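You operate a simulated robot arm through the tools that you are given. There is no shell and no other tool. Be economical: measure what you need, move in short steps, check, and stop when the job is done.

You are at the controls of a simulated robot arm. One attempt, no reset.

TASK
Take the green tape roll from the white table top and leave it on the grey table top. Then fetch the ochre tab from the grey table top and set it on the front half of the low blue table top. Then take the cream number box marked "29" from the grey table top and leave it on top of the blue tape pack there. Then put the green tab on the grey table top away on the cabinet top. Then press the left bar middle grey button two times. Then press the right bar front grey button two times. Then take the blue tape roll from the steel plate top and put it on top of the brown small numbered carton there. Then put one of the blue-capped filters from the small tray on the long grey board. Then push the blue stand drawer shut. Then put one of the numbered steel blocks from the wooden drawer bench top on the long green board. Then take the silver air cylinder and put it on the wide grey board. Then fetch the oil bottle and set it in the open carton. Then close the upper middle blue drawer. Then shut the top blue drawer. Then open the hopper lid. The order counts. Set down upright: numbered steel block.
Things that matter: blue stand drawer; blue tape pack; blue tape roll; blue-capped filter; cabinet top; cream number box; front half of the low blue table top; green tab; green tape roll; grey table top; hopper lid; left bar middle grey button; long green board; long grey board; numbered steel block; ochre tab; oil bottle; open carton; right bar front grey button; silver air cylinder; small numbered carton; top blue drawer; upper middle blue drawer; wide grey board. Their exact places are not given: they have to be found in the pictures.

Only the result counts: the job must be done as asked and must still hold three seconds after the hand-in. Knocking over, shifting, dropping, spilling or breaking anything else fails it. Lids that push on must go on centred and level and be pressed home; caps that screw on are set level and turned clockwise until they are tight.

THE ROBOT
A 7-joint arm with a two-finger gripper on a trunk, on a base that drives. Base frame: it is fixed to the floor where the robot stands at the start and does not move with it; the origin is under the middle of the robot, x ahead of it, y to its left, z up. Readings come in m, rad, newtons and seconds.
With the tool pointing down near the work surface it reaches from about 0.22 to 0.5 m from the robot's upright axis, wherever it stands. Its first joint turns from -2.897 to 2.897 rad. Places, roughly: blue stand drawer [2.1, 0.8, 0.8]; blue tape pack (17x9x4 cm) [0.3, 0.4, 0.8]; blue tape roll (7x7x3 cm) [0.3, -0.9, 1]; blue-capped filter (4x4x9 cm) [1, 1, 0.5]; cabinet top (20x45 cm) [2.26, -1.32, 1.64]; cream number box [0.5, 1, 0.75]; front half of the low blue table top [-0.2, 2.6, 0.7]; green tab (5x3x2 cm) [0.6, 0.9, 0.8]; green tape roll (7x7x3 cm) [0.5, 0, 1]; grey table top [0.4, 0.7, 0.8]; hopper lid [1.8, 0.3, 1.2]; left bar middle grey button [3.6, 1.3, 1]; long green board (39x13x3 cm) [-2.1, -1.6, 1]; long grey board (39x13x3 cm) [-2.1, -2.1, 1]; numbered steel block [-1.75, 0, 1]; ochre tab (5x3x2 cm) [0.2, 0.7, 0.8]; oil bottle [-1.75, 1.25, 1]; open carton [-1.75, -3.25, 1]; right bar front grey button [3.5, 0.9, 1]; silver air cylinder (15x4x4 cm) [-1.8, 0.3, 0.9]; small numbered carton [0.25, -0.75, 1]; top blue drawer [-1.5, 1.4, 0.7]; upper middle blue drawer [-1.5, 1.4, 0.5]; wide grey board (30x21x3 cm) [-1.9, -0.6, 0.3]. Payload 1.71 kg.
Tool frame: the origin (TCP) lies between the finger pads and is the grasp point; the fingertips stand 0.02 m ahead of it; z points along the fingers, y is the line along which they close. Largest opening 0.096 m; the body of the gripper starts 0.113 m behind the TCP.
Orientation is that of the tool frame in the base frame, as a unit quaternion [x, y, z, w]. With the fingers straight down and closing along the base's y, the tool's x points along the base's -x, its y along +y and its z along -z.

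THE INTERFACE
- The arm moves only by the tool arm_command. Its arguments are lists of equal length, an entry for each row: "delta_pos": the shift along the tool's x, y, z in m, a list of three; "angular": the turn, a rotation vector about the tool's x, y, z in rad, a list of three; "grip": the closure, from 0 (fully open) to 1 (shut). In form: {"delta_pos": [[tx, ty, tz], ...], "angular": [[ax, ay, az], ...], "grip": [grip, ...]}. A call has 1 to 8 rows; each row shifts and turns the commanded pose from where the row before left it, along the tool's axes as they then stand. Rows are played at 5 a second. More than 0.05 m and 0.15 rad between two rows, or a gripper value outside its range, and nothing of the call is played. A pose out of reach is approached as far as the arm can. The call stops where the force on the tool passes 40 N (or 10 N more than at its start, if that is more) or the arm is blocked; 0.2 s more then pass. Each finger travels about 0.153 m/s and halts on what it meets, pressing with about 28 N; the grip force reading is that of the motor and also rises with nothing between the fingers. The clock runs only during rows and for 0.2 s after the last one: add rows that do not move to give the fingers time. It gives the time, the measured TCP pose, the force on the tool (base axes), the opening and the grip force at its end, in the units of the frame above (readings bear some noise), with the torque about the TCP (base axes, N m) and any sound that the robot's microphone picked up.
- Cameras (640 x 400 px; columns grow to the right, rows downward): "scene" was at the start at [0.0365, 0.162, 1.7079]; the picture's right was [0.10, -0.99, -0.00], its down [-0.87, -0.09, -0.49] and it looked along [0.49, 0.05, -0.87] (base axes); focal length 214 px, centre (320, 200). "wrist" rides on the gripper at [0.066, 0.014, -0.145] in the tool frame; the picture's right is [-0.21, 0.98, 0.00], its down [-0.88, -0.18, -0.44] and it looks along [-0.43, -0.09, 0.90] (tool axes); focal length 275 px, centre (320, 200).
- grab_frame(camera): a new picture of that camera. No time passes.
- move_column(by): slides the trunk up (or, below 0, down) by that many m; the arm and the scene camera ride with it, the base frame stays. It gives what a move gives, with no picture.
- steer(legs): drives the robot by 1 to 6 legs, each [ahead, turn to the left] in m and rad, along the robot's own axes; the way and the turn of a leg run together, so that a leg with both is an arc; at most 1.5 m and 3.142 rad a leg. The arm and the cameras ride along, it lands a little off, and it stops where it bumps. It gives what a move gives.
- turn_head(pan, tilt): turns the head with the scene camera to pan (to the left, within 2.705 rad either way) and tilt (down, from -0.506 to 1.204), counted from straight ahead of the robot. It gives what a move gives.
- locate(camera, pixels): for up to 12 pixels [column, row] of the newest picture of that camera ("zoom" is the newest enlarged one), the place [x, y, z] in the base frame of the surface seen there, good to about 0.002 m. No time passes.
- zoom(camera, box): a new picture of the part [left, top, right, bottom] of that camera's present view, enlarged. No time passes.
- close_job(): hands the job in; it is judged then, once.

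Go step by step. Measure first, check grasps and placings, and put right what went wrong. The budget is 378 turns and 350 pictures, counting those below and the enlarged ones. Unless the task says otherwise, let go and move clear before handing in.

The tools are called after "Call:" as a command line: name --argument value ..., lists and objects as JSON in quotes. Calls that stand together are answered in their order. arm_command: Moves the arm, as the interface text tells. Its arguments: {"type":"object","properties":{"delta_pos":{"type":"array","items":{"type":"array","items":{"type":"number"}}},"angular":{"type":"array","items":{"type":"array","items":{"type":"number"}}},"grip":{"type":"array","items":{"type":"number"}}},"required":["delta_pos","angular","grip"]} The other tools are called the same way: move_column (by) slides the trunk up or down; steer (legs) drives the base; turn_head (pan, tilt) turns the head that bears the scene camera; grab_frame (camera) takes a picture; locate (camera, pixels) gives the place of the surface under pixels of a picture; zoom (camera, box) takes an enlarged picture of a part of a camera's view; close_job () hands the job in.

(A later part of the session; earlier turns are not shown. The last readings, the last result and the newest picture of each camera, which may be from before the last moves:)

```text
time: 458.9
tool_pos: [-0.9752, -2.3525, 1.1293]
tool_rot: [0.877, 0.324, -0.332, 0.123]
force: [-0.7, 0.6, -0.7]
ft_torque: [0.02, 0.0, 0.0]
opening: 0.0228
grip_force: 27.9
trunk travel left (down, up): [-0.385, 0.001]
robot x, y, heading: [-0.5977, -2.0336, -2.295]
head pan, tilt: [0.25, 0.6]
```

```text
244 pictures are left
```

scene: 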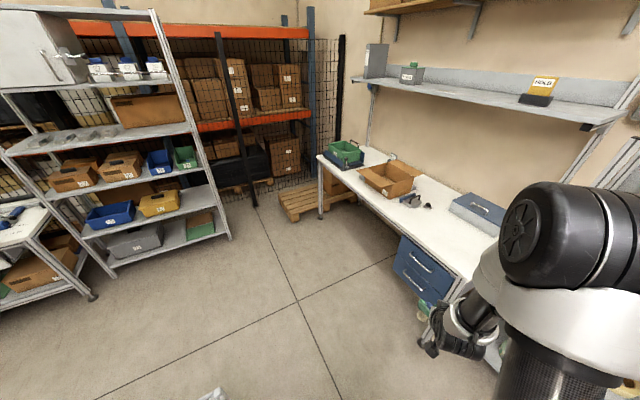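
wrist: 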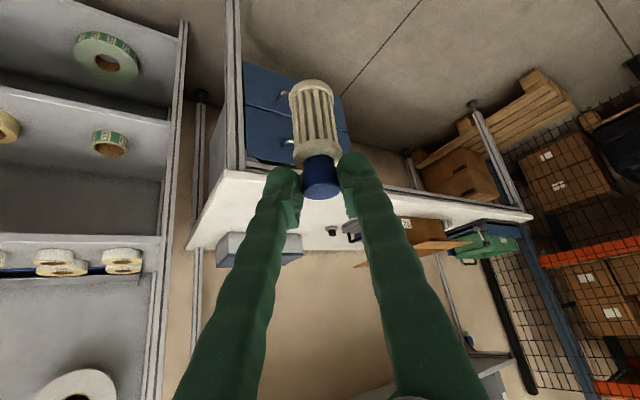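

The turn was blocked — probably the trolley. Look left/behind to see.

Call:
turn_head --pan 1.8 --tilt 0.8

Call:
grab_frame --camera "scene"

Call:
turn_head --pan -2.4 --tilt 0.8

Call:
grab_frame --camera "scene"

```text
time: 460.5
tool_pos: [-0.977, -2.3517, 1.1288]
tool_rot: [0.878, 0.324, -0.332, 0.122]
force: [0.2, -0.4, -0.8]
ft_torque: [-0.03, -0.01, -0.02]
opening: 0.023
grip_force: 28.0
trunk travel left (down, up): [-0.385, 0.001]
robot x, y, heading: [-0.5984, -2.0362, -2.296]
head pan, tilt: [1.799, 0.799]
```

```text
243 pictures are left
```

scene: 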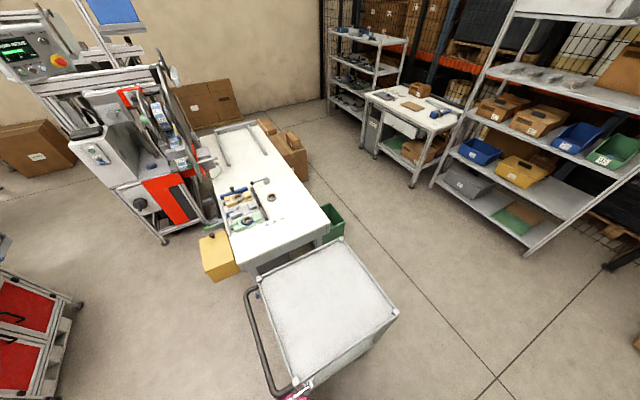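

```text
time: 463.9
tool_pos: [-0.9757, -2.3512, 1.1288]
tool_rot: [0.878, 0.323, -0.331, 0.122]
force: [-0.2, 1.1, -0.5]
ft_torque: [-0.02, 0.01, 0.0]
opening: 0.0227
grip_force: 27.9
trunk travel left (down, up): [-0.385, 0.001]
robot x, y, heading: [-0.6065, -2.0377, -2.298]
head pan, tilt: [-2.4, 0.799]
```

```text
242 pictures are left
```

scene: 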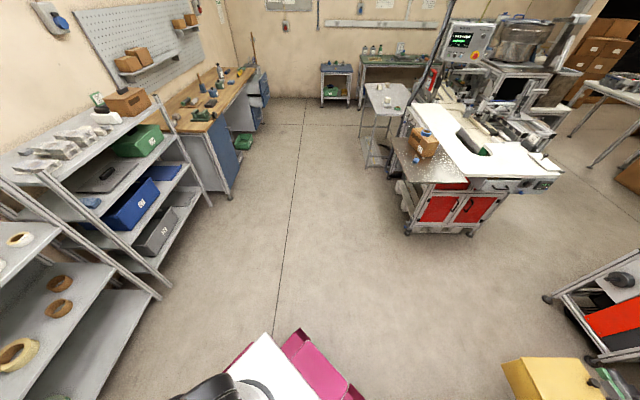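

The trolley's handle is at the robot's rear-left; move away forward first, then turn.

Call:
steer --legs '[[0.3, 0], [0, -1.337]]'

Call:
turn_head --pan 2.6 --tilt 0.6

Call:
grab_frame --camera "scene"

```text
time: 465.5
tool_pos: [-1.0417, -2.4037, 1.1396]
tool_rot: [0.879, 0.309, -0.339, 0.125]
force: [1.3, 3.8, -1.0]
ft_torque: [-0.29, 0.04, 0.15]
opening: 0.0226
grip_force: 27.7
trunk travel left (down, up): [-0.385, 0.001]
robot x, y, heading: [-0.6738, -2.129, -2.207]
head pan, tilt: [-2.4, 0.799]
stopped in leg 1: the robot was blocked; the commanded pose is now the measured one
```

```text
time: 469.4
tool_pos: [-1.0589, -2.4363, 1.1253]
tool_rot: [0.883, 0.316, -0.327, 0.118]
force: [-0.5, -0.6, -0.5]
ft_torque: [0.04, -0.02, 0.02]
opening: 0.0225
grip_force: 28.5
trunk travel left (down, up): [-0.385, 0.001]
robot x, y, heading: [-0.6774, -2.1303, -2.207]
head pan, tilt: [2.601, 0.6]
```

```text
241 pictures are left
```

scene: 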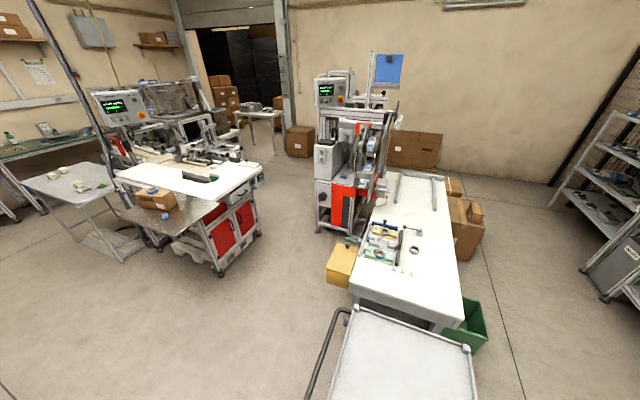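

Blocked again; look at the floor near the front-left.

Call:
turn_head --pan 0.9 --tilt 1.15

Call:
grab_frame --camera "scene"

Call:
turn_head --pan 1.8 --tilt 1.15

Call:
grab_frame --camera "scene"

```text
time: 471.1
tool_pos: [-1.0578, -2.4356, 1.1249]
tool_rot: [0.882, 0.315, -0.329, 0.118]
force: [-0.4, 0.2, -0.7]
ft_torque: [-0.02, 0.0, 0.01]
opening: 0.0229
grip_force: 27.8
trunk travel left (down, up): [-0.385, 0.001]
robot x, y, heading: [-0.6766, -2.1296, -2.208]
head pan, tilt: [0.901, 1.15]
```

```text
240 pictures are left
```

scene: 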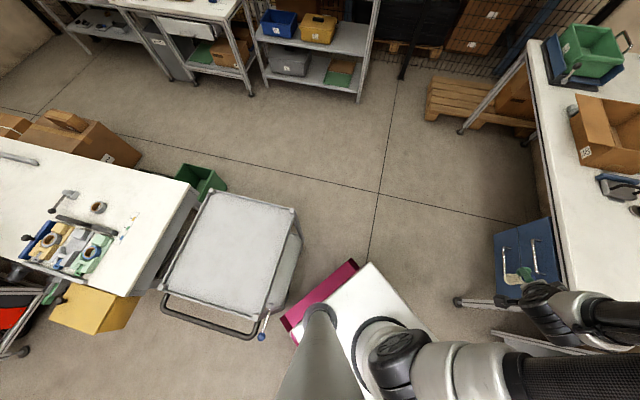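

```text
time: 472.3
tool_pos: [-1.0586, -2.436, 1.1252]
tool_rot: [0.883, 0.315, -0.327, 0.118]
force: [-0.3, -1.5, -0.3]
ft_torque: [0.0, 0.03, 0.03]
opening: 0.0228
grip_force: 28.0
trunk travel left (down, up): [-0.385, 0.001]
robot x, y, heading: [-0.6793, -2.131, -2.208]
head pan, tilt: [1.799, 1.15]
```

```text
239 pictures are left
```

scene: 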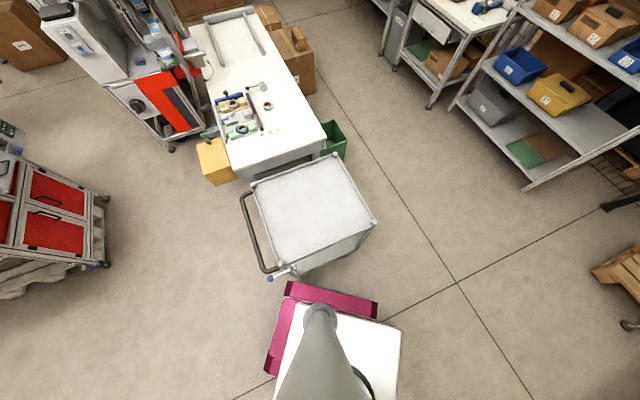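

Call:
locate --camera "scene" --pixels '[[373, 222], [340, 158], [268, 265], [258, 185], [272, 278], [290, 290], [375, 305], [268, 370], [330, 262]]'

Call:
zoom --camera "scene" --box '[220, 180, 420, 400]'

```text
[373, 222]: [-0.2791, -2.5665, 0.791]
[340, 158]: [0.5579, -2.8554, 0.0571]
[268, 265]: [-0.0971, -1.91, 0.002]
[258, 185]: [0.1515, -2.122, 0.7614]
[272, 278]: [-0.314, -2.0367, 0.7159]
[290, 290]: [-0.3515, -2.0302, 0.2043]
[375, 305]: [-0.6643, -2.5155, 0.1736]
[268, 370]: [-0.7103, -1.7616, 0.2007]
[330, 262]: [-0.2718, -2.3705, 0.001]
```

```text
1.82 times, centred on (320, 290) of scene
```

zoom: 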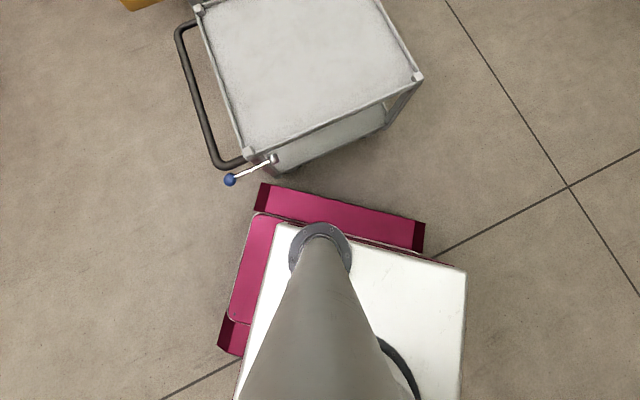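

The base's left-rear corner is beside the trolley leg; turning left frees it. Turn left a bit, then go forward.

Call:
steer --legs '[[0, 0.25], [0.3, 0]]'

Call:
grab_frame --camera "scene"

```text
time: 475.5
tool_pos: [-1.0775, -2.7966, 1.1282]
tool_rot: [0.834, 0.426, -0.311, 0.161]
force: [0.6, -0.2, -0.9]
ft_torque: [-0.01, -0.02, -0.03]
opening: 0.0229
grip_force: 27.9
trunk travel left (down, up): [-0.385, 0.001]
robot x, y, heading: [-0.7905, -2.4093, -1.955]
head pan, tilt: [1.799, 1.15]
```

```text
237 pictures are left
```

scene: 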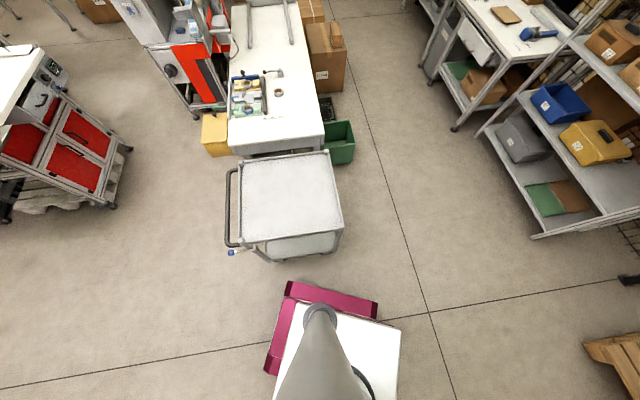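

Free of it. Compare the trolley's present wheel spots with its earlier place (I compute the near wheel was at about (-0.33,-2.24)).

Call:
zoom --camera "scene" --box '[215, 140, 365, 280]'

Call:
locate --camera "zoom" --pixels '[[225, 510], [250, 490], [500, 460], [540, 280], [110, 430], [130, 385], [470, 45], [110, 70], [245, 530]]'

```text
2.86 times, centred on (290, 210) of scene
```

zoom: 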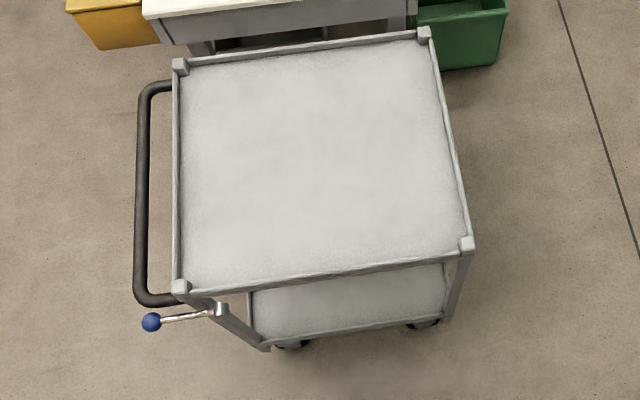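

```text
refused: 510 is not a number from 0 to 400
```

Call:
locate --camera "zoom" --pixels '[[180, 288], [467, 243], [424, 33], [180, 66], [290, 343], [420, 325], [152, 322]]'

```text
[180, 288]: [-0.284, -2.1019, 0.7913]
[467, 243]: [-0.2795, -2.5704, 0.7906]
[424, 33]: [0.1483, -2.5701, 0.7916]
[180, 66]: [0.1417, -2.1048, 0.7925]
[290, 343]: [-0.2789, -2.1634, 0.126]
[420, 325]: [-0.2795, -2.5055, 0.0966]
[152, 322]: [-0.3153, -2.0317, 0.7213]
```

The trolley is still exactly axis-aligned, so it wasn't shifted. Now turn and approach the shelf.

Call:
steer --legs '[[0, -1.908], [0.52, 0], [0, 0.722]]'

Call:
turn_head --pan 0.25 --tilt 0.6

Call:
grab_frame --camera "scene"

Call:
grab_frame --camera "wrist"

```text
time: 486.5
tool_pos: [-1.6522, -1.9332, 1.1341]
tool_rot: [0.928, -0.117, -0.351, -0.043]
force: [0.3, -0.2, -0.9]
ft_torque: [0.01, -0.01, 0.03]
opening: 0.0226
grip_force: 27.9
trunk travel left (down, up): [-0.385, 0.001]
robot x, y, heading: [-1.1783, -2.0534, 3.139]
head pan, tilt: [1.799, 1.15]
```

```text
time: 488.1
tool_pos: [-1.6598, -1.9259, 1.1551]
tool_rot: [0.915, -0.114, -0.384, -0.047]
force: [-0.2, -0.1, -0.4]
ft_torque: [-0.02, -0.04, 0.01]
opening: 0.023
grip_force: 28.0
trunk travel left (down, up): [-0.385, 0.001]
robot x, y, heading: [-1.183, -2.0569, 3.133]
head pan, tilt: [0.25, 0.6]
```

```text
235 pictures are left
```

scene: 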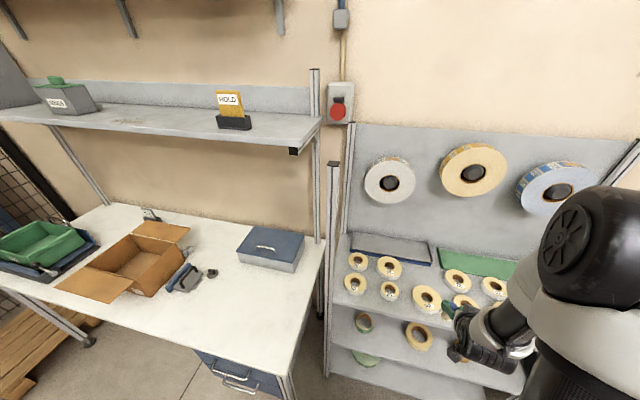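

```text
234 pictures are left
```

wrist: 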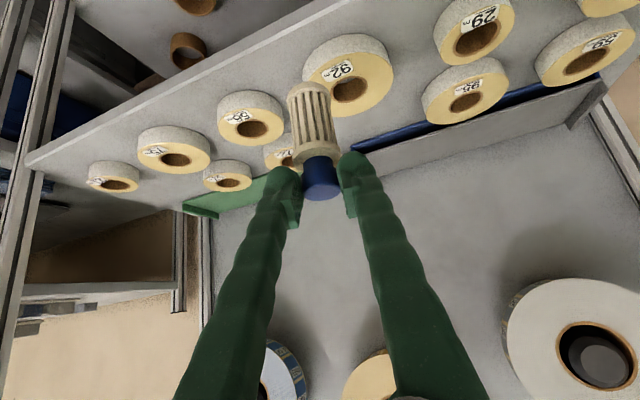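

Call:
zoom --camera "scene" --box '[330, 140, 530, 320]'

Call:
locate --camera "zoom" --pixels '[[70, 300], [325, 372], [80, 330], [200, 340], [195, 190], [195, 140], [450, 170], [60, 350], [150, 350], [250, 355], [330, 350]]'

Call:
locate --camera "scene" --pixels '[[390, 250], [370, 245], [420, 258], [352, 238], [430, 265], [352, 255], [390, 203], [388, 262], [390, 295]]'

```text
2.22 times, centred on (430, 230) of scene
```

zoom: 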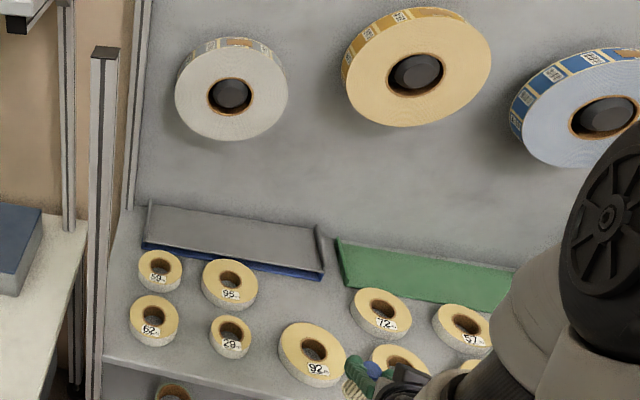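

```text
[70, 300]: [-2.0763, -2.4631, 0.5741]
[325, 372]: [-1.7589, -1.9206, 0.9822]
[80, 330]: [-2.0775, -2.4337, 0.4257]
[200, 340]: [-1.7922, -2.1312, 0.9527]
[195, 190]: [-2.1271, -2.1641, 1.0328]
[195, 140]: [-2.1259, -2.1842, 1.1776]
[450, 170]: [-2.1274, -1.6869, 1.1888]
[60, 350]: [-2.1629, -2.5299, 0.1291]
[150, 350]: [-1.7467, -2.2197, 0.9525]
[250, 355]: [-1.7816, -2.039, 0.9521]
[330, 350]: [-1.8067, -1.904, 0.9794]
```

```text
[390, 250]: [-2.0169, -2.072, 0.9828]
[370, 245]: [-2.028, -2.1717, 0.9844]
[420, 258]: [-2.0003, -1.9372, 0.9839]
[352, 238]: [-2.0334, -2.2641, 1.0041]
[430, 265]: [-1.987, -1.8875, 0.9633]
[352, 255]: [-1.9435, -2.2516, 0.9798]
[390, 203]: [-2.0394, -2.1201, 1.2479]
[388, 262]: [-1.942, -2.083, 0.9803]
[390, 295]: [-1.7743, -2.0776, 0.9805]
```

Board surface z 0.983, x -2.0…-2.12. Straighten the hand (yaw +0.26, pitch back to 0.7), then creep forward.

Call:
arm_command --delta_pos '[[0, 0, 0], [0, 0, 0], [0, 0, 0], [0, 0, 0]]' --angular '[[-0.0928, 0, -0.091], [-0.0928, 0, -0.091], [0, 0.09, 0], [0, 0, 0]]' --grip '[1, 1, 1, 1]'

Call:
steer --legs '[[0.19, 0]]'

Call:
arm_command --delta_pos '[[0, 0, 0], [0, 0, 0]]' --angular '[[0, 0, 0], [0, 0, 0]]' --grip '[1, 1]'

```text
time: 489.1
tool_pos: [-1.6426, -1.9289, 1.1423]
tool_rot: [0.948, 0.003, -0.319, 0.013]
force: [0.4, -0.3, -0.9]
ft_torque: [0.01, 0.0, 0.01]
opening: 0.0224
grip_force: 28.0
out of reach, approached as far as the arm can: row 1
trunk travel left (down, up): [-0.385, 0.001]
robot x, y, heading: [-1.1785, -2.0595, 3.133]
head pan, tilt: [0.25, 0.6]
```

```text
time: 490.8
tool_pos: [-1.8373, -1.9257, 1.14]
tool_rot: [0.948, 0.001, -0.319, 0.01]
force: [0.5, 0.1, -0.7]
ft_torque: [0.01, 0.02, 0.03]
opening: 0.0225
grip_force: 28.2
trunk travel left (down, up): [-0.385, 0.001]
robot x, y, heading: [-1.3698, -2.057, 3.129]
head pan, tilt: [0.25, 0.6]
```

```text
time: 491.4
tool_pos: [-1.8282, -1.927, 1.1443]
tool_rot: [0.946, 0.001, -0.323, 0.011]
force: [0.3, 1.2, 0.0]
ft_torque: [-0.04, -0.02, 0.01]
opening: 0.0229
grip_force: 28.1
trunk travel left (down, up): [-0.385, 0.001]
robot x, y, heading: [-1.3707, -2.0545, 3.135]
head pan, tilt: [0.25, 0.6]
```

Call:
arm_command --delta_pos '[[-0.0212, 0.022, 0.0301], [-0.0212, 0.022, 0.0301], [-0.0212, 0.022, 0.0301], [-0.0212, 0.022, 0.0301], [-0.0212, 0.022, 0.0301], [-0.0212, 0.022, 0.0301], [0, 0, 0]]' --angular '[[0, -0.04, 0], [0, 0, 0], [0, 0, 0], [0, 0, 0], [0, 0, 0], [0, 0, 0], [0, 0, 0]]' --grip '[1, 1, 1, 1, 1, 1, 1]'

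Call:
grab_frame --camera "wrist"

Call:
grab_frame --camera "scene"

```text
time: 492.9
tool_pos: [-2.0398, -2.0615, 1.0896]
tool_rot: [0.939, 0.0, -0.343, 0.011]
force: [-0.4, -0.4, -0.7]
ft_torque: [0.01, -0.01, -0.01]
opening: 0.0226
grip_force: 27.7
trunk travel left (down, up): [-0.385, 0.001]
robot x, y, heading: [-1.3685, -2.0554, 3.139]
head pan, tilt: [0.25, 0.6]
```

```text
232 pictures are left
```

wrist: 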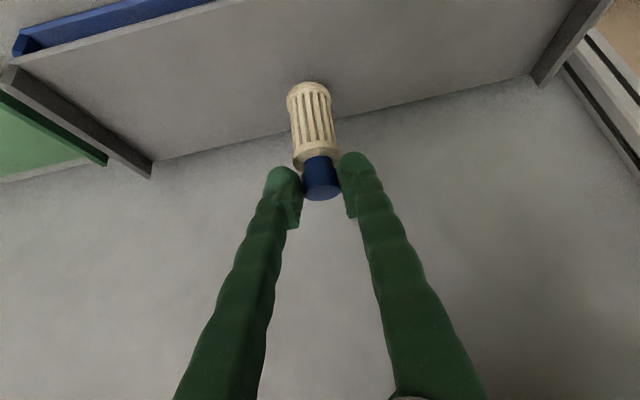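

```text
231 pictures are left
```

scene: 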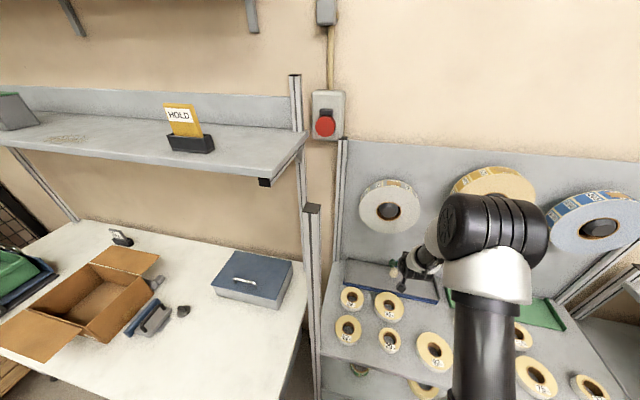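

The filter hangs over the grey board. Measure the gap.

Call:
locate --camera "wrist" --pixels '[[308, 84], [300, 90], [320, 86], [260, 90], [300, 70], [250, 40], [310, 120]]'

```text
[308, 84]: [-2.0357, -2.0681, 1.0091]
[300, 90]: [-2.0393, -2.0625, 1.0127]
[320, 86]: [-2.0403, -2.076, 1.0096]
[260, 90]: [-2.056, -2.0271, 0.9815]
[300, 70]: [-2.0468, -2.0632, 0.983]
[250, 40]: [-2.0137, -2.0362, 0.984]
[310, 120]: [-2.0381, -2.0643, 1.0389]
```

Call:
arm_command --delta_pos '[[0.0097, 0, 0.0115], [0.0045, 0, 0.0054], [0.0013, 0, 0.0015], [0, 0, 0]]' --angular '[[0, 0, 0], [0, 0, 0], [0, 0, 0], [0, 0, 0]]' --grip '[1, 1, 1, 1]'

Call:
arm_command --delta_pos '[[0.0013, 0, 0.0015], [0.001, 0, 0.0012], [0, 0, 0]]' --angular '[[0, 0, 0], [0, 0, 0], [0, 0, 0]]' --grip '[1, 1, 1]'

Call:
grab_frame --camera "wrist"

```text
time: 493.9
tool_pos: [-2.0396, -2.0615, 1.0669]
tool_rot: [0.939, 0.001, -0.343, 0.012]
force: [-0.1, -1.4, 7.0]
ft_torque: [0.02, 0.1, 0.0]
opening: 0.0227
grip_force: 27.9
trunk travel left (down, up): [-0.385, 0.001]
robot x, y, heading: [-1.3714, -2.0559, 3.138]
head pan, tilt: [0.25, 0.6]
```

```text
time: 494.8
tool_pos: [-2.0407, -2.0634, 1.0653]
tool_rot: [0.938, 0.001, -0.345, 0.011]
force: [-1.2, -3.1, 27.2]
ft_torque: [-0.02, 0.4, 0.03]
opening: 0.023
grip_force: 27.4
trunk travel left (down, up): [-0.385, 0.001]
robot x, y, heading: [-1.3763, -2.0588, 3.132]
head pan, tilt: [0.25, 0.6]
```

```text
230 pictures are left
```

wrist: 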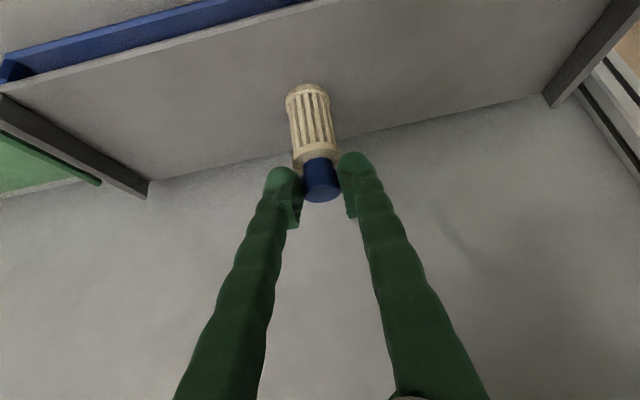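

Contact made. Relax 2 mm, open a little, and withdraw along the tool axis.

Call:
arm_command --delta_pos '[[-0.0013, 0, -0.0015], [0, 0, 0], [0, 0, 0], [0, 0, 0]]' --angular '[[0, 0, 0], [0, 0, 0], [0, 0, 0], [0, 0, 0]]' --grip '[1, 0.6, 0.5, 0.5]'

Call:
arm_command --delta_pos '[[0, 0, -0.02], [0, 0, -0.03], [0, 0, -0.04], [-0.02, 0, -0.04], [0, 0, 0]]' --angular '[[0, 0, 0], [0, 0, 0], [0, 0, 0], [0, 0, 0], [0, 0, 0]]' --grip '[0.5, 0.5, 0.5, 0.5, 0.5]'

Call:
grab_frame --camera "wrist"

```text
time: 495.8
tool_pos: [-2.0378, -2.0609, 1.0641]
tool_rot: [0.939, 0.001, -0.343, 0.012]
force: [0.3, 0.7, 0.1]
ft_torque: [0.01, 0.0, -0.01]
opening: 0.0479
grip_force: 0.0
trunk travel left (down, up): [-0.385, 0.001]
robot x, y, heading: [-1.3716, -2.0585, 3.131]
head pan, tilt: [0.25, 0.6]
```

```text
time: 496.9
tool_pos: [-1.971, -2.0579, 1.1743]
tool_rot: [0.94, 0.0, -0.342, 0.011]
force: [-0.5, 0.8, -0.1]
ft_torque: [0.02, 0.01, -0.03]
opening: 0.0481
grip_force: 0.0
trunk travel left (down, up): [-0.385, 0.001]
robot x, y, heading: [-1.374, -2.058, 3.129]
head pan, tilt: [0.25, 0.6]
```

```text
229 pictures are left
```

wrist: 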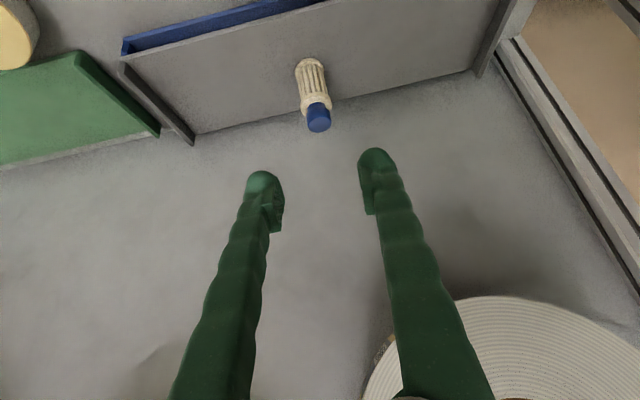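

The filter stands on the long grey board. Now withdraw, tuck the arm, and drive to the blue stand drawer.

Call:
steer --legs '[[-0.45, 0]]'

Call:
arm_command --delta_pos '[[0.03, 0, -0.03], [0.03, 0, -0.03], [0.03, 0, -0.03], [0.03, 0, -0.03], [0.04, 0, 0], [0.04, 0, 0], [0, 0, 0]]' --angular '[[0, 0.12, 0], [0, 0.12, 0], [0, 0.12, 0], [0, 0.12, 0], [0, 0.11, 0], [0, 0.1, 0], [0, 0, 0]]' --grip '[0.5, 0.5, 0.5, 0.5, 0.5, 1, 1]'

Call:
steer --legs '[[0, -1.56], [1.5, 0], [1.5, 0], [0.8, 0]]'

```text
time: 499.8
tool_pos: [-1.5232, -2.0649, 1.1752]
tool_rot: [0.939, 0.003, -0.343, 0.012]
force: [-0.4, 0.2, 0.1]
ft_torque: [0.01, 0.01, 0.0]
opening: 0.048
grip_force: 0.1
trunk travel left (down, up): [-0.385, 0.001]
robot x, y, heading: [-0.9262, -2.0584, 3.142]
head pan, tilt: [0.25, 0.6]
```

```text
time: 501.4
tool_pos: [-1.2636, -2.0587, 1.2123]
tool_rot: [1.0, 0.008, -0.011, 0.011]
force: [-0.2, -0.2, 0.3]
ft_torque: [-0.03, -0.06, 0.01]
opening: 0.0002
grip_force: 27.7
trunk travel left (down, up): [-0.385, 0.001]
robot x, y, heading: [-0.9232, -2.0594, 3.14]
head pan, tilt: [0.25, 0.6]
```

```text
time: 525.6
tool_pos: [-0.9031, 2.0846, 1.2123]
tool_rot: [0.71, -0.704, -0.015, -0.001]
force: [0.7, 0.8, -0.5]
ft_torque: [-0.02, 0.01, -0.01]
opening: 0.0001
grip_force: 27.9
trunk travel left (down, up): [-0.385, 0.001]
robot x, y, heading: [-0.9053, 1.7405, 1.565]
head pan, tilt: [0.25, 0.6]
```

Call:
steer --legs '[[0, -1.565], [1.5, 0], [1.5, 0], [0.75, 0], [0, -1.571]]'

Call:
turn_head --pan -0.5 --tilt 0.6

Call:
grab_frame --camera "scene"

```text
time: 554.2
tool_pos: [2.8551, 1.4304, 1.2172]
tool_rot: [0.697, 0.716, -0.005, 0.021]
force: [-0.6, -0.2, -0.6]
ft_torque: [0.01, 0.0, 0.0]
opening: 0.0
grip_force: 27.6
trunk travel left (down, up): [-0.385, 0.001]
robot x, y, heading: [2.8528, 1.7509, -1.561]
head pan, tilt: [0.25, 0.6]
```

```text
time: 555.3
tool_pos: [2.8537, 1.4466, 1.2211]
tool_rot: [0.698, 0.715, -0.011, 0.026]
force: [0.5, 0.4, 0.1]
ft_torque: [0.07, 0.0, 0.0]
opening: 0.0001
grip_force: 28.4
trunk travel left (down, up): [-0.385, 0.001]
robot x, y, heading: [2.854, 1.7524, -1.567]
head pan, tilt: [-0.499, 0.6]
```

```text
228 pictures are left
```

scene: 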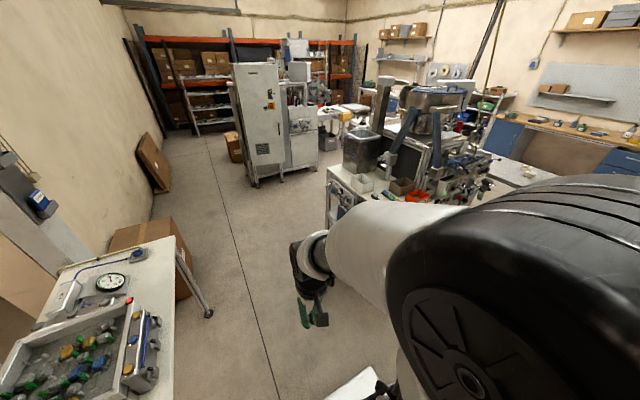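

Call:
steer --legs '[[0.75, 0], [0, -1.575]]'

Call:
turn_head --pan 0.3 --tilt 0.7

Call:
grab_frame --camera "scene"

Call:
grab_frame --camera "wrist"

```text
time: 564.1
tool_pos: [2.5567, 1.0065, 1.2215]
tool_rot: [1.0, 0.013, -0.027, 0.01]
force: [0.2, 0.3, 0.0]
ft_torque: [-0.03, 0.0, 0.01]
opening: 0.0
grip_force: 27.8
trunk travel left (down, up): [-0.385, 0.001]
robot x, y, heading: [2.8649, 1.0057, -3.135]
head pan, tilt: [-0.499, 0.6]
```

```text
time: 565.3
tool_pos: [2.5751, 1.0055, 1.2252]
tool_rot: [0.999, 0.014, -0.034, 0.009]
force: [0.3, 0.5, -0.3]
ft_torque: [0.04, 0.02, 0.0]
opening: 0.0003
grip_force: 28.0
trunk travel left (down, up): [-0.385, 0.001]
robot x, y, heading: [2.861, 1.0044, -3.131]
head pan, tilt: [0.3, 0.7]
```

```text
227 pictures are left
```

scene: 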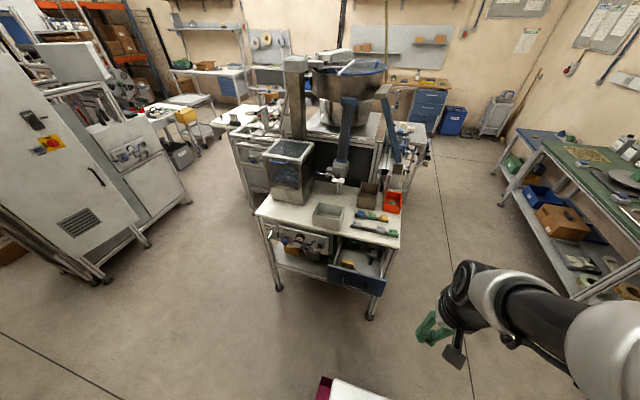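

```text
226 pictures are left
```

wrist: 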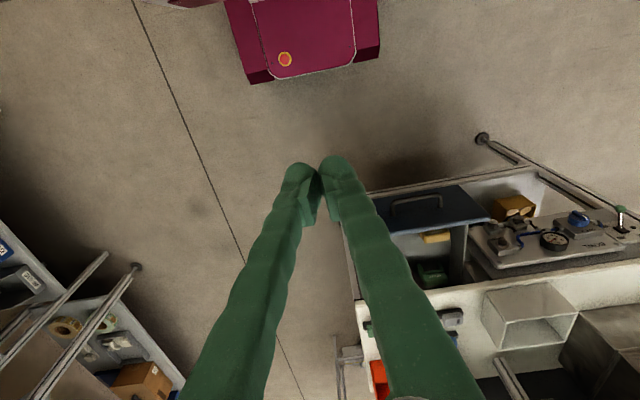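

The blue drawer is pulled out at (355,275). Measure it.

Call:
zoom --camera "scene" --box '[250, 200, 410, 320]'

Call:
locate --camera "zoom" --pixels '[[315, 270], [530, 310], [520, 360], [320, 320], [420, 315], [420, 290], [415, 340], [350, 215], [560, 240], [340, 180], [450, 260]]'

```text
3.33 times, centred on (330, 260) of scene
```

zoom: 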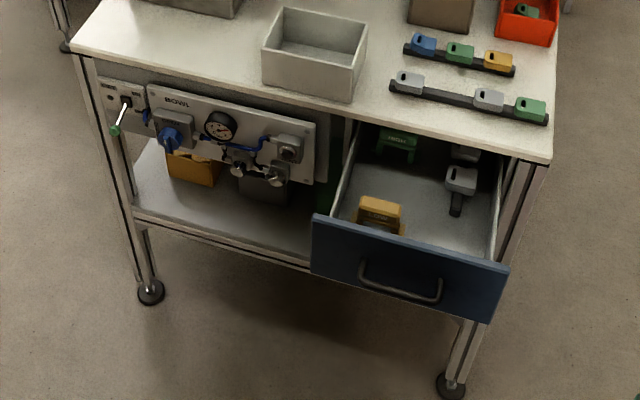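

```text
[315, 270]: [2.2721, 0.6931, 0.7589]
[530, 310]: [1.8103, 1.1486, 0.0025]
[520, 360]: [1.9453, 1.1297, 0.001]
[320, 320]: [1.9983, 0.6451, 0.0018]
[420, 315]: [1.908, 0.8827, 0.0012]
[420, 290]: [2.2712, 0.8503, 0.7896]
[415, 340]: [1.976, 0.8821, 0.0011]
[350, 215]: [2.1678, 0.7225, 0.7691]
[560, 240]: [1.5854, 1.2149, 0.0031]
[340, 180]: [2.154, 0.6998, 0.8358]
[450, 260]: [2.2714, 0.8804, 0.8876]
```

Drawer front: x 2.272, y 0.69–0.97, top z≈0.885. I'll come closer, lower the closed fingers in front of it above the handle, and push in -x.

Call:
steer --legs '[[0.2, 0]]'

Call:
move_column --by -0.12

Call:
arm_command --delta_pos '[[0, 0.044, 0], [0, 0.044, 0], [0, 0.044, 0], [0, 0.044, 0], [0, 0, 0]]' --angular '[[0, 0.068, 0], [0, 0, 0], [0, 0, 0], [0, 0, 0], [0, 0, 0]]' --grip '[1, 1, 1, 1, 1]'

Call:
grab_frame --camera "wrist"

```text
time: 567.0
tool_pos: [2.3696, 1.0057, 1.2252]
tool_rot: [0.999, 0.014, -0.034, 0.01]
force: [-0.1, 0.2, 0.3]
ft_torque: [0.02, 0.01, -0.01]
opening: 0.0001
grip_force: 28.6
trunk travel left (down, up): [-0.385, 0.001]
robot x, y, heading: [2.6522, 1.0014, -3.135]
head pan, tilt: [0.3, 0.7]
```

```text
time: 568.5
tool_pos: [2.3733, 1.0042, 1.1057]
tool_rot: [0.999, 0.013, -0.036, 0.01]
force: [-0.1, 0.6, 0.2]
ft_torque: [-0.02, -0.07, -0.02]
opening: 0.0
grip_force: 28.5
trunk travel left (down, up): [-0.265, 0.121]
robot x, y, heading: [2.6539, 0.9983, -3.129]
head pan, tilt: [0.3, 0.7]
```

```text
time: 569.6
tool_pos: [2.38, 0.8308, 1.1111]
tool_rot: [1.0, 0.014, -0.003, 0.009]
force: [0.1, -0.6, -0.8]
ft_torque: [-0.03, 0.0, -0.01]
opening: 0.0
grip_force: 27.6
trunk travel left (down, up): [-0.265, 0.121]
robot x, y, heading: [2.6559, 1.004, -3.13]
head pan, tilt: [0.3, 0.7]
```

```text
224 pictures are left
```

wrist: 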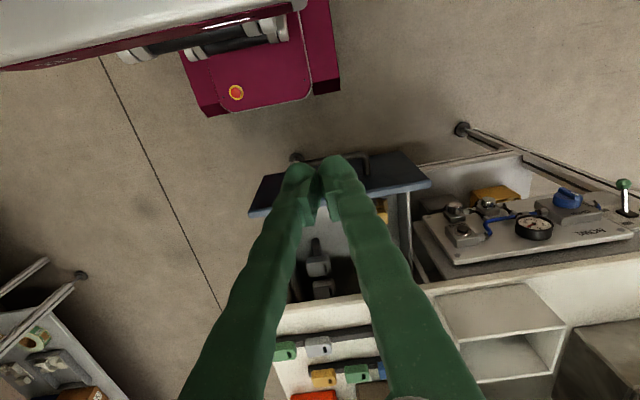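

Call:
locate --camera "wrist" --pixels '[[265, 210], [420, 186], [262, 190], [415, 165], [368, 165], [358, 157], [285, 180]]'

```text
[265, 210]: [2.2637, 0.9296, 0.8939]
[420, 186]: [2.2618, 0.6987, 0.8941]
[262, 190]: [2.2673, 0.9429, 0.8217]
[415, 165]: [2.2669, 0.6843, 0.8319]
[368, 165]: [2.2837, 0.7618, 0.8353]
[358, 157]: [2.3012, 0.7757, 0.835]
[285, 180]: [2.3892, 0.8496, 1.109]
```

Handle top is at z 0.835, panel top 0.894. Lower the tips to 0.865 and push.

Call:
arm_command --delta_pos '[[0, 0.01, 0.05], [0, 0, 0.05], [0, 0, 0.05], [0, 0, 0.05], [0, 0, 0.025], [-0.04, 0, 0], [-0.04, 0, 0], [0, 0, 0]]' --angular '[[0, 0, 0], [0, 0, 0], [0, 0, 0], [0, 0, 0], [0, 0, 0], [0, 0, 0], [0, 0, 0], [0, 0, 0]]' --grip '[1, 1, 1, 1, 1, 1, 1, 1]'

Call:
grab_frame --camera "wrist"

```text
refused: row 1 steps farther than a row can; nothing moved
```

```text
223 pictures are left
```

wrist: 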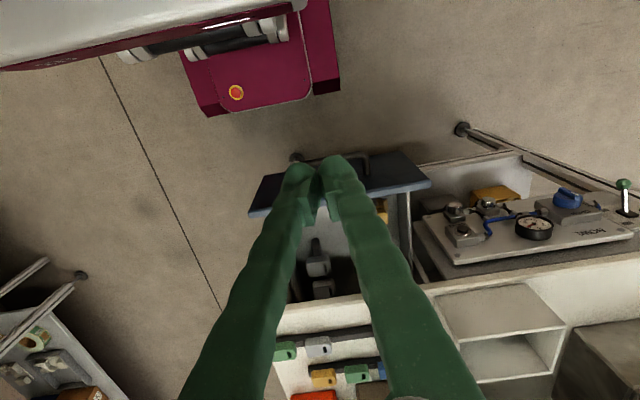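

Call:
arm_command --delta_pos '[[0, 0.01, 0.045], [0, 0, 0.05], [0, 0, 0.05], [0, 0, 0.05], [0, 0, 0.03], [-0.04, 0, 0], [-0.04, 0, 0], [0, 0, 0]]' --angular '[[0, 0, 0], [0, 0, 0], [0, 0, 0], [0, 0, 0], [0, 0, 0], [0, 0, 0], [0, 0, 0], [0, 0, 0]]' --grip '[1, 1, 1, 1, 1, 1, 1, 1]'

Call:
arm_command --delta_pos '[[-0.02, 0, 0], [-0.02, 0, 0], [-0.02, 0, 0], [-0.02, 0, 0], [-0.02, 0, 0], [0, 0, 0]]' --angular '[[0, 0, 0], [0, 0, 0], [0, 0, 0], [0, 0, 0], [0, 0, 0], [0, 0, 0]]' --grip '[1, 1, 1, 1, 1, 1]'

Call:
grab_frame --camera "wrist"

```text
time: 571.5
tool_pos: [2.3021, 0.8134, 0.8852]
tool_rot: [1.0, 0.014, -0.003, 0.011]
force: [0.5, -0.5, 0.4]
ft_torque: [0.04, 0.0, 0.01]
opening: 0.0001
grip_force: 28.0
trunk travel left (down, up): [-0.265, 0.121]
robot x, y, heading: [2.6513, 1.0046, -3.13]
head pan, tilt: [0.3, 0.7]
```

```text
time: 572.9
tool_pos: [2.2006, 0.8097, 0.8886]
tool_rot: [1.0, 0.014, -0.003, 0.011]
force: [0.4, -0.1, 0.0]
ft_torque: [0.0, 0.03, 0.0]
opening: 0.0001
grip_force: 28.5
trunk travel left (down, up): [-0.265, 0.121]
robot x, y, heading: [2.6557, 1.0042, -3.133]
head pan, tilt: [0.3, 0.7]
```

```text
222 pictures are left
```

wrist: 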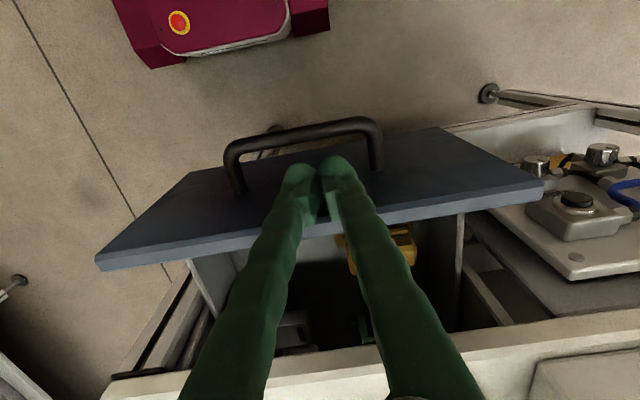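

Call:
locate --camera "wrist" --pixels '[[180, 200], [470, 165], [380, 225], [450, 345], [300, 128]]'

```text
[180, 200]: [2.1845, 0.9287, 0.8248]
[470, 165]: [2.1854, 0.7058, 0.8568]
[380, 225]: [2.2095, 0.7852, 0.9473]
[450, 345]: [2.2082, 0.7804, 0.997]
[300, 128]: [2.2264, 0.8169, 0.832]
```

The drawer has moved 8 cm. Keep pushing till it stops.

Call:
arm_command --delta_pos '[[-0.015, 0, 0], [-0.015, 0, 0], [-0.015, 0, 0], [-0.01, 0, 0], [0, 0, 0]]' --angular '[[0, 0, 0], [0, 0, 0], [0, 0, 0], [0, 0, 0], [0, 0, 0]]' --grip '[1, 1, 1, 1, 1]'

Call:
grab_frame --camera "wrist"

```text
time: 574.0
tool_pos: [2.1448, 0.808, 0.8865]
tool_rot: [1.0, 0.014, -0.003, 0.009]
force: [0.1, -0.4, 0.6]
ft_torque: [-0.05, 0.01, 0.01]
opening: 0.0
grip_force: 28.2
trunk travel left (down, up): [-0.265, 0.121]
robot x, y, heading: [2.6547, 1.0019, -3.134]
head pan, tilt: [0.3, 0.7]
```

```text
221 pictures are left
```

wrist: 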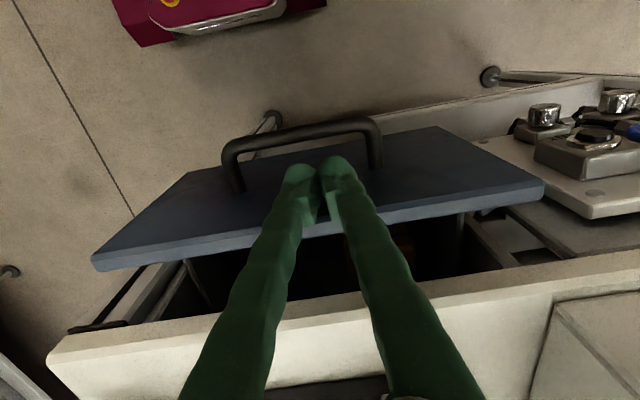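

Call:
locate --camera "wrist" --pixels '[[180, 325], [500, 275], [180, 200], [120, 340]]'

Call:
steer --legs '[[0.07, 0]]'

Call:
grab_frame --camera "wrist"

```text
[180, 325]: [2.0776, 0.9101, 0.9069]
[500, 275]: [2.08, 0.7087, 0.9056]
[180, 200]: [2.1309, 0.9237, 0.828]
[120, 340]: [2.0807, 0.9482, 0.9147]
```

```text
time: 575.2
tool_pos: [2.1051, 0.8055, 0.8915]
tool_rot: [1.0, 0.016, 0.003, 0.008]
force: [0.4, 0.1, -0.1]
ft_torque: [0.03, -0.02, -0.01]
opening: 0.0003
grip_force: 27.8
trunk travel left (down, up): [-0.265, 0.121]
robot x, y, heading: [2.5907, 1.0043, -3.126]
head pan, tilt: [0.3, 0.7]
stopped in leg 1: the force on the tool passed its limit at 73 N (the readings are from after the stop); the commanded pose is now the measured one
```

```text
220 pictures are left
```

wrist: 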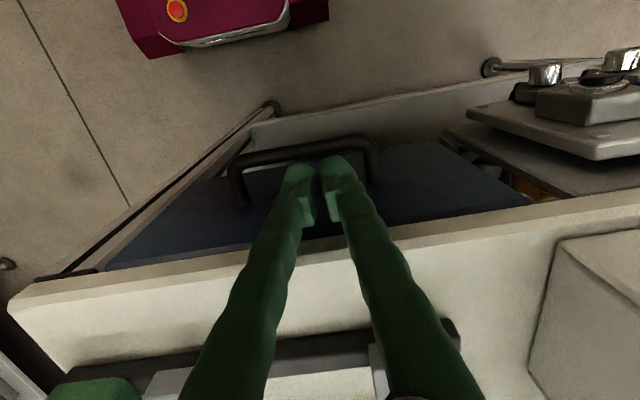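

Call:
locate --camera "wrist" --pixels '[[180, 240], [430, 190], [180, 275], [480, 225]]'

Call:
steer --legs '[[-0.3, 0]]'

Call:
grab_frame --camera "scene"

```text
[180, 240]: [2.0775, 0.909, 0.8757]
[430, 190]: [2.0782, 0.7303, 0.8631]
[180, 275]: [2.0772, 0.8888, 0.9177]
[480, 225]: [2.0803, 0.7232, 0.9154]
```

```text
time: 577.4
tool_pos: [2.4074, 0.8093, 0.893]
tool_rot: [1.0, 0.017, 0.002, 0.008]
force: [-0.6, -0.9, 0.1]
ft_torque: [-0.01, -0.01, -0.02]
opening: 0.0002
grip_force: 27.7
trunk travel left (down, up): [-0.265, 0.121]
robot x, y, heading: [2.8951, 1.006, -3.131]
head pan, tilt: [0.3, 0.7]
```

```text
219 pictures are left
```

scene: 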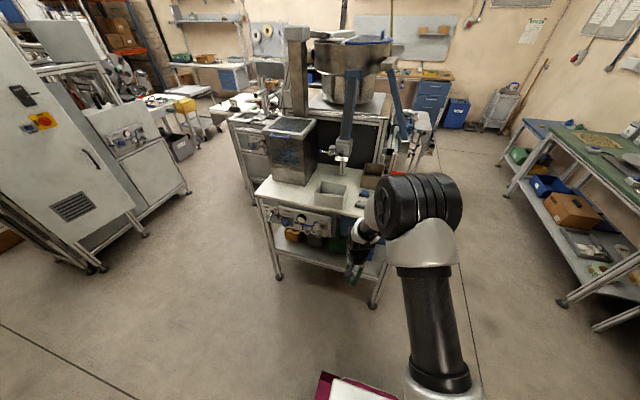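

The panel is now flush with the table edge (x 2.078). Tuck the arm and drive to the wooden bench.

Call:
arm_command --delta_pos '[[0, 0, -0.05], [0, 0, -0.05], [0.02, 0, -0.045], [0.04, -0.02, -0.02], [0.04, -0.03, 0], [0.04, -0.03, 0], [0, -0.04, 0], [0, -0.04, 0]]' --angular '[[0, 0, 0], [0, 0, 0], [0, 0, 0], [0, 0, 0], [0, 0, 0], [0, 0, 0], [0, 0, 0], [0, 0, 0]]' --grip '[1, 1, 1, 1, 1, 1, 1, 1]'

Call:
move_column --by 0.12

Call:
steer --legs '[[0, -1.581], [0.75, 0], [0, 1.571], [1.5, 0], [1.5, 0], [0.75, 0]]'

```text
time: 579.1
tool_pos: [2.5571, 0.9783, 1.059]
tool_rot: [1.0, 0.018, -0.005, 0.008]
force: [1.0, 0.8, -0.1]
ft_torque: [-0.06, 0.03, 0.01]
opening: 0.0
grip_force: 28.3
trunk travel left (down, up): [-0.265, 0.121]
robot x, y, heading: [2.8936, 1.0055, -3.128]
head pan, tilt: [0.3, 0.7]
```

```text
time: 580.6
tool_pos: [2.5561, 0.9777, 1.1818]
tool_rot: [1.0, 0.017, -0.005, 0.008]
force: [-0.2, 0.0, -0.1]
ft_torque: [0.01, 0.0, 0.01]
opening: 0.0
grip_force: 28.6
trunk travel left (down, up): [-0.385, 0.001]
robot x, y, heading: [2.8925, 1.006, -3.129]
head pan, tilt: [0.3, 0.7]
```

```text
time: 612.9
tool_pos: [-1.1514, 1.5148, 1.1806]
tool_rot: [0.999, 0.045, -0.005, 0.008]
force: [-0.6, 0.9, -0.3]
ft_torque: [0.01, -0.01, 0.0]
opening: 0.0001
grip_force: 27.3
trunk travel left (down, up): [-0.385, 0.001]
robot x, y, heading: [-0.816, 1.5595, -3.074]
head pan, tilt: [0.3, 0.7]
```

Call:
steer --legs '[[0, 1.503], [1.35, 0]]'

Call:
turn_head --pan -1.4 --tilt 0.7

Call:
grab_frame --camera "scene"

```text
time: 624.4
tool_pos: [-0.7636, -0.0941, 1.1837]
tool_rot: [0.693, 0.721, -0.003, 0.014]
force: [0.5, 0.5, -0.1]
ft_torque: [0.03, 0.0, 0.01]
opening: 0.0
grip_force: 27.8
trunk travel left (down, up): [-0.385, 0.001]
robot x, y, heading: [-0.7954, 0.2256, -1.553]
head pan, tilt: [0.3, 0.7]
```

```text
time: 626.2
tool_pos: [-0.7637, -0.075, 1.1884]
tool_rot: [0.693, 0.721, -0.008, 0.021]
force: [0.6, -0.3, -0.6]
ft_torque: [0.03, -0.01, 0.0]
opening: 0.0003
grip_force: 28.3
trunk travel left (down, up): [-0.385, 0.001]
robot x, y, heading: [-0.7934, 0.2223, -1.555]
head pan, tilt: [-1.4, 0.7]
```

```text
218 pictures are left
```

scene: 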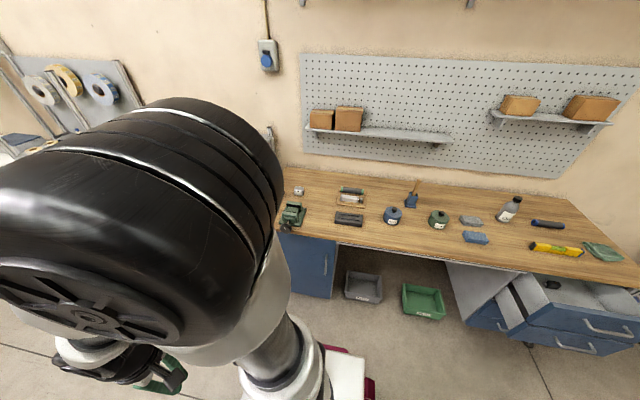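

Call:
zoom --camera "scene" --box '[270, 165, 450, 260]'

Call:
locate --camera "zoom" --pixels '[[105, 90], [290, 120], [285, 85], [280, 185], [440, 180], [65, 185], [610, 190], [240, 270], [110, 82]]'

```text
3.56 times, centred on (360, 212) of scene
```

zoom: 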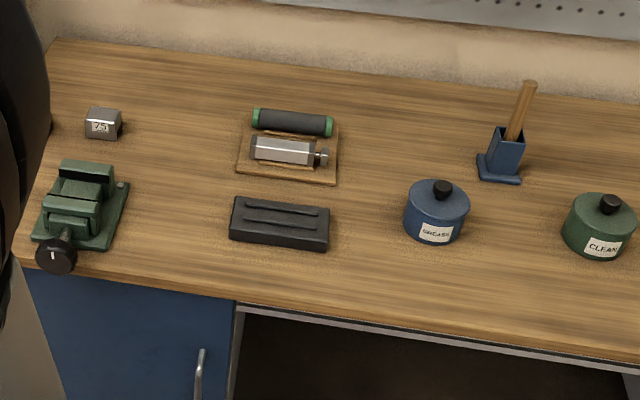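

```text
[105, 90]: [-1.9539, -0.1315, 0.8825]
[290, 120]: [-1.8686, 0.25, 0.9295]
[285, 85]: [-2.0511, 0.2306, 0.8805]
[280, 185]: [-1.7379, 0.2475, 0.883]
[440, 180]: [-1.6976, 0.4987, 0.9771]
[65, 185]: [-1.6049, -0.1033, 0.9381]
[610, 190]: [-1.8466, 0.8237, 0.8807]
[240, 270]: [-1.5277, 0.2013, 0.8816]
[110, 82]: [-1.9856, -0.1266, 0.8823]
```

A numbered steel block is at (103,122) in the zoom, near (-1.88,-0.13). Drive to face it and look closer.

Call:
steer --legs '[[0.35, 0], [0, -1.587], [0.25, 0]]'

Call:
turn_head --pan 0.0 --tilt 0.6

Call:
grab_frame --camera "scene"

```text
time: 634.7
tool_pos: [-1.3234, -0.1479, 1.1914]
tool_rot: [1.0, 0.01, -0.025, 0.008]
force: [-0.4, 0.0, 0.8]
ft_torque: [0.0, -0.07, -0.02]
opening: 0.0
grip_force: 27.6
trunk travel left (down, up): [-0.385, 0.001]
robot x, y, heading: [-1.0343, -0.1233, -3.14]
head pan, tilt: [-1.4, 0.7]
```

```text
time: 636.2
tool_pos: [-1.3165, -0.1475, 1.192]
tool_rot: [1.0, 0.011, -0.026, 0.008]
force: [-0.9, 0.4, -0.3]
ft_torque: [0.01, -0.07, 0.01]
opening: 0.0
grip_force: 27.8
trunk travel left (down, up): [-0.385, 0.001]
robot x, y, heading: [-1.035, -0.1242, -3.141]
head pan, tilt: [0.0, 0.6]
```

```text
216 pictures are left
```

scene: 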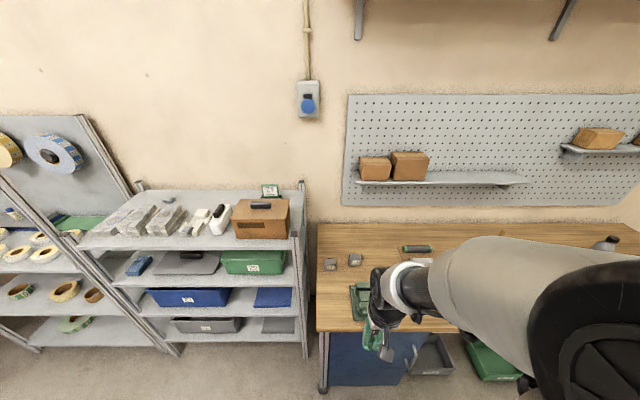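

Two small steel blocks at (331,264) and (355,259). Zoom and measure.

Call:
zoom --camera "scene" --box '[310, 220, 390, 280]'

Call:
locate --camera "zoom" --pixels '[[140, 325], [205, 330], [185, 365], [345, 290], [400, 290], [385, 325], [360, 355], [175, 400], [170, 310], [370, 275]]'

```text
6.67 times, centred on (350, 250) of scene
```

zoom: 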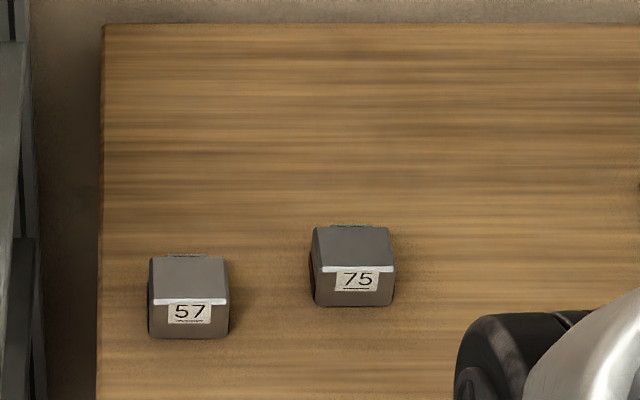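

```text
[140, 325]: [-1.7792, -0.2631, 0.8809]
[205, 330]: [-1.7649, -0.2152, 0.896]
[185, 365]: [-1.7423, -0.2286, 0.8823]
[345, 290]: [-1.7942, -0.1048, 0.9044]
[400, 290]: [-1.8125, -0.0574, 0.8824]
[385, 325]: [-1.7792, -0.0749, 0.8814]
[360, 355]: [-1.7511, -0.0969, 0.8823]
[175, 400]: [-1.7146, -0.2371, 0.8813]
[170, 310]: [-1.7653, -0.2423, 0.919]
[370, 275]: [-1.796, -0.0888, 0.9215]
```

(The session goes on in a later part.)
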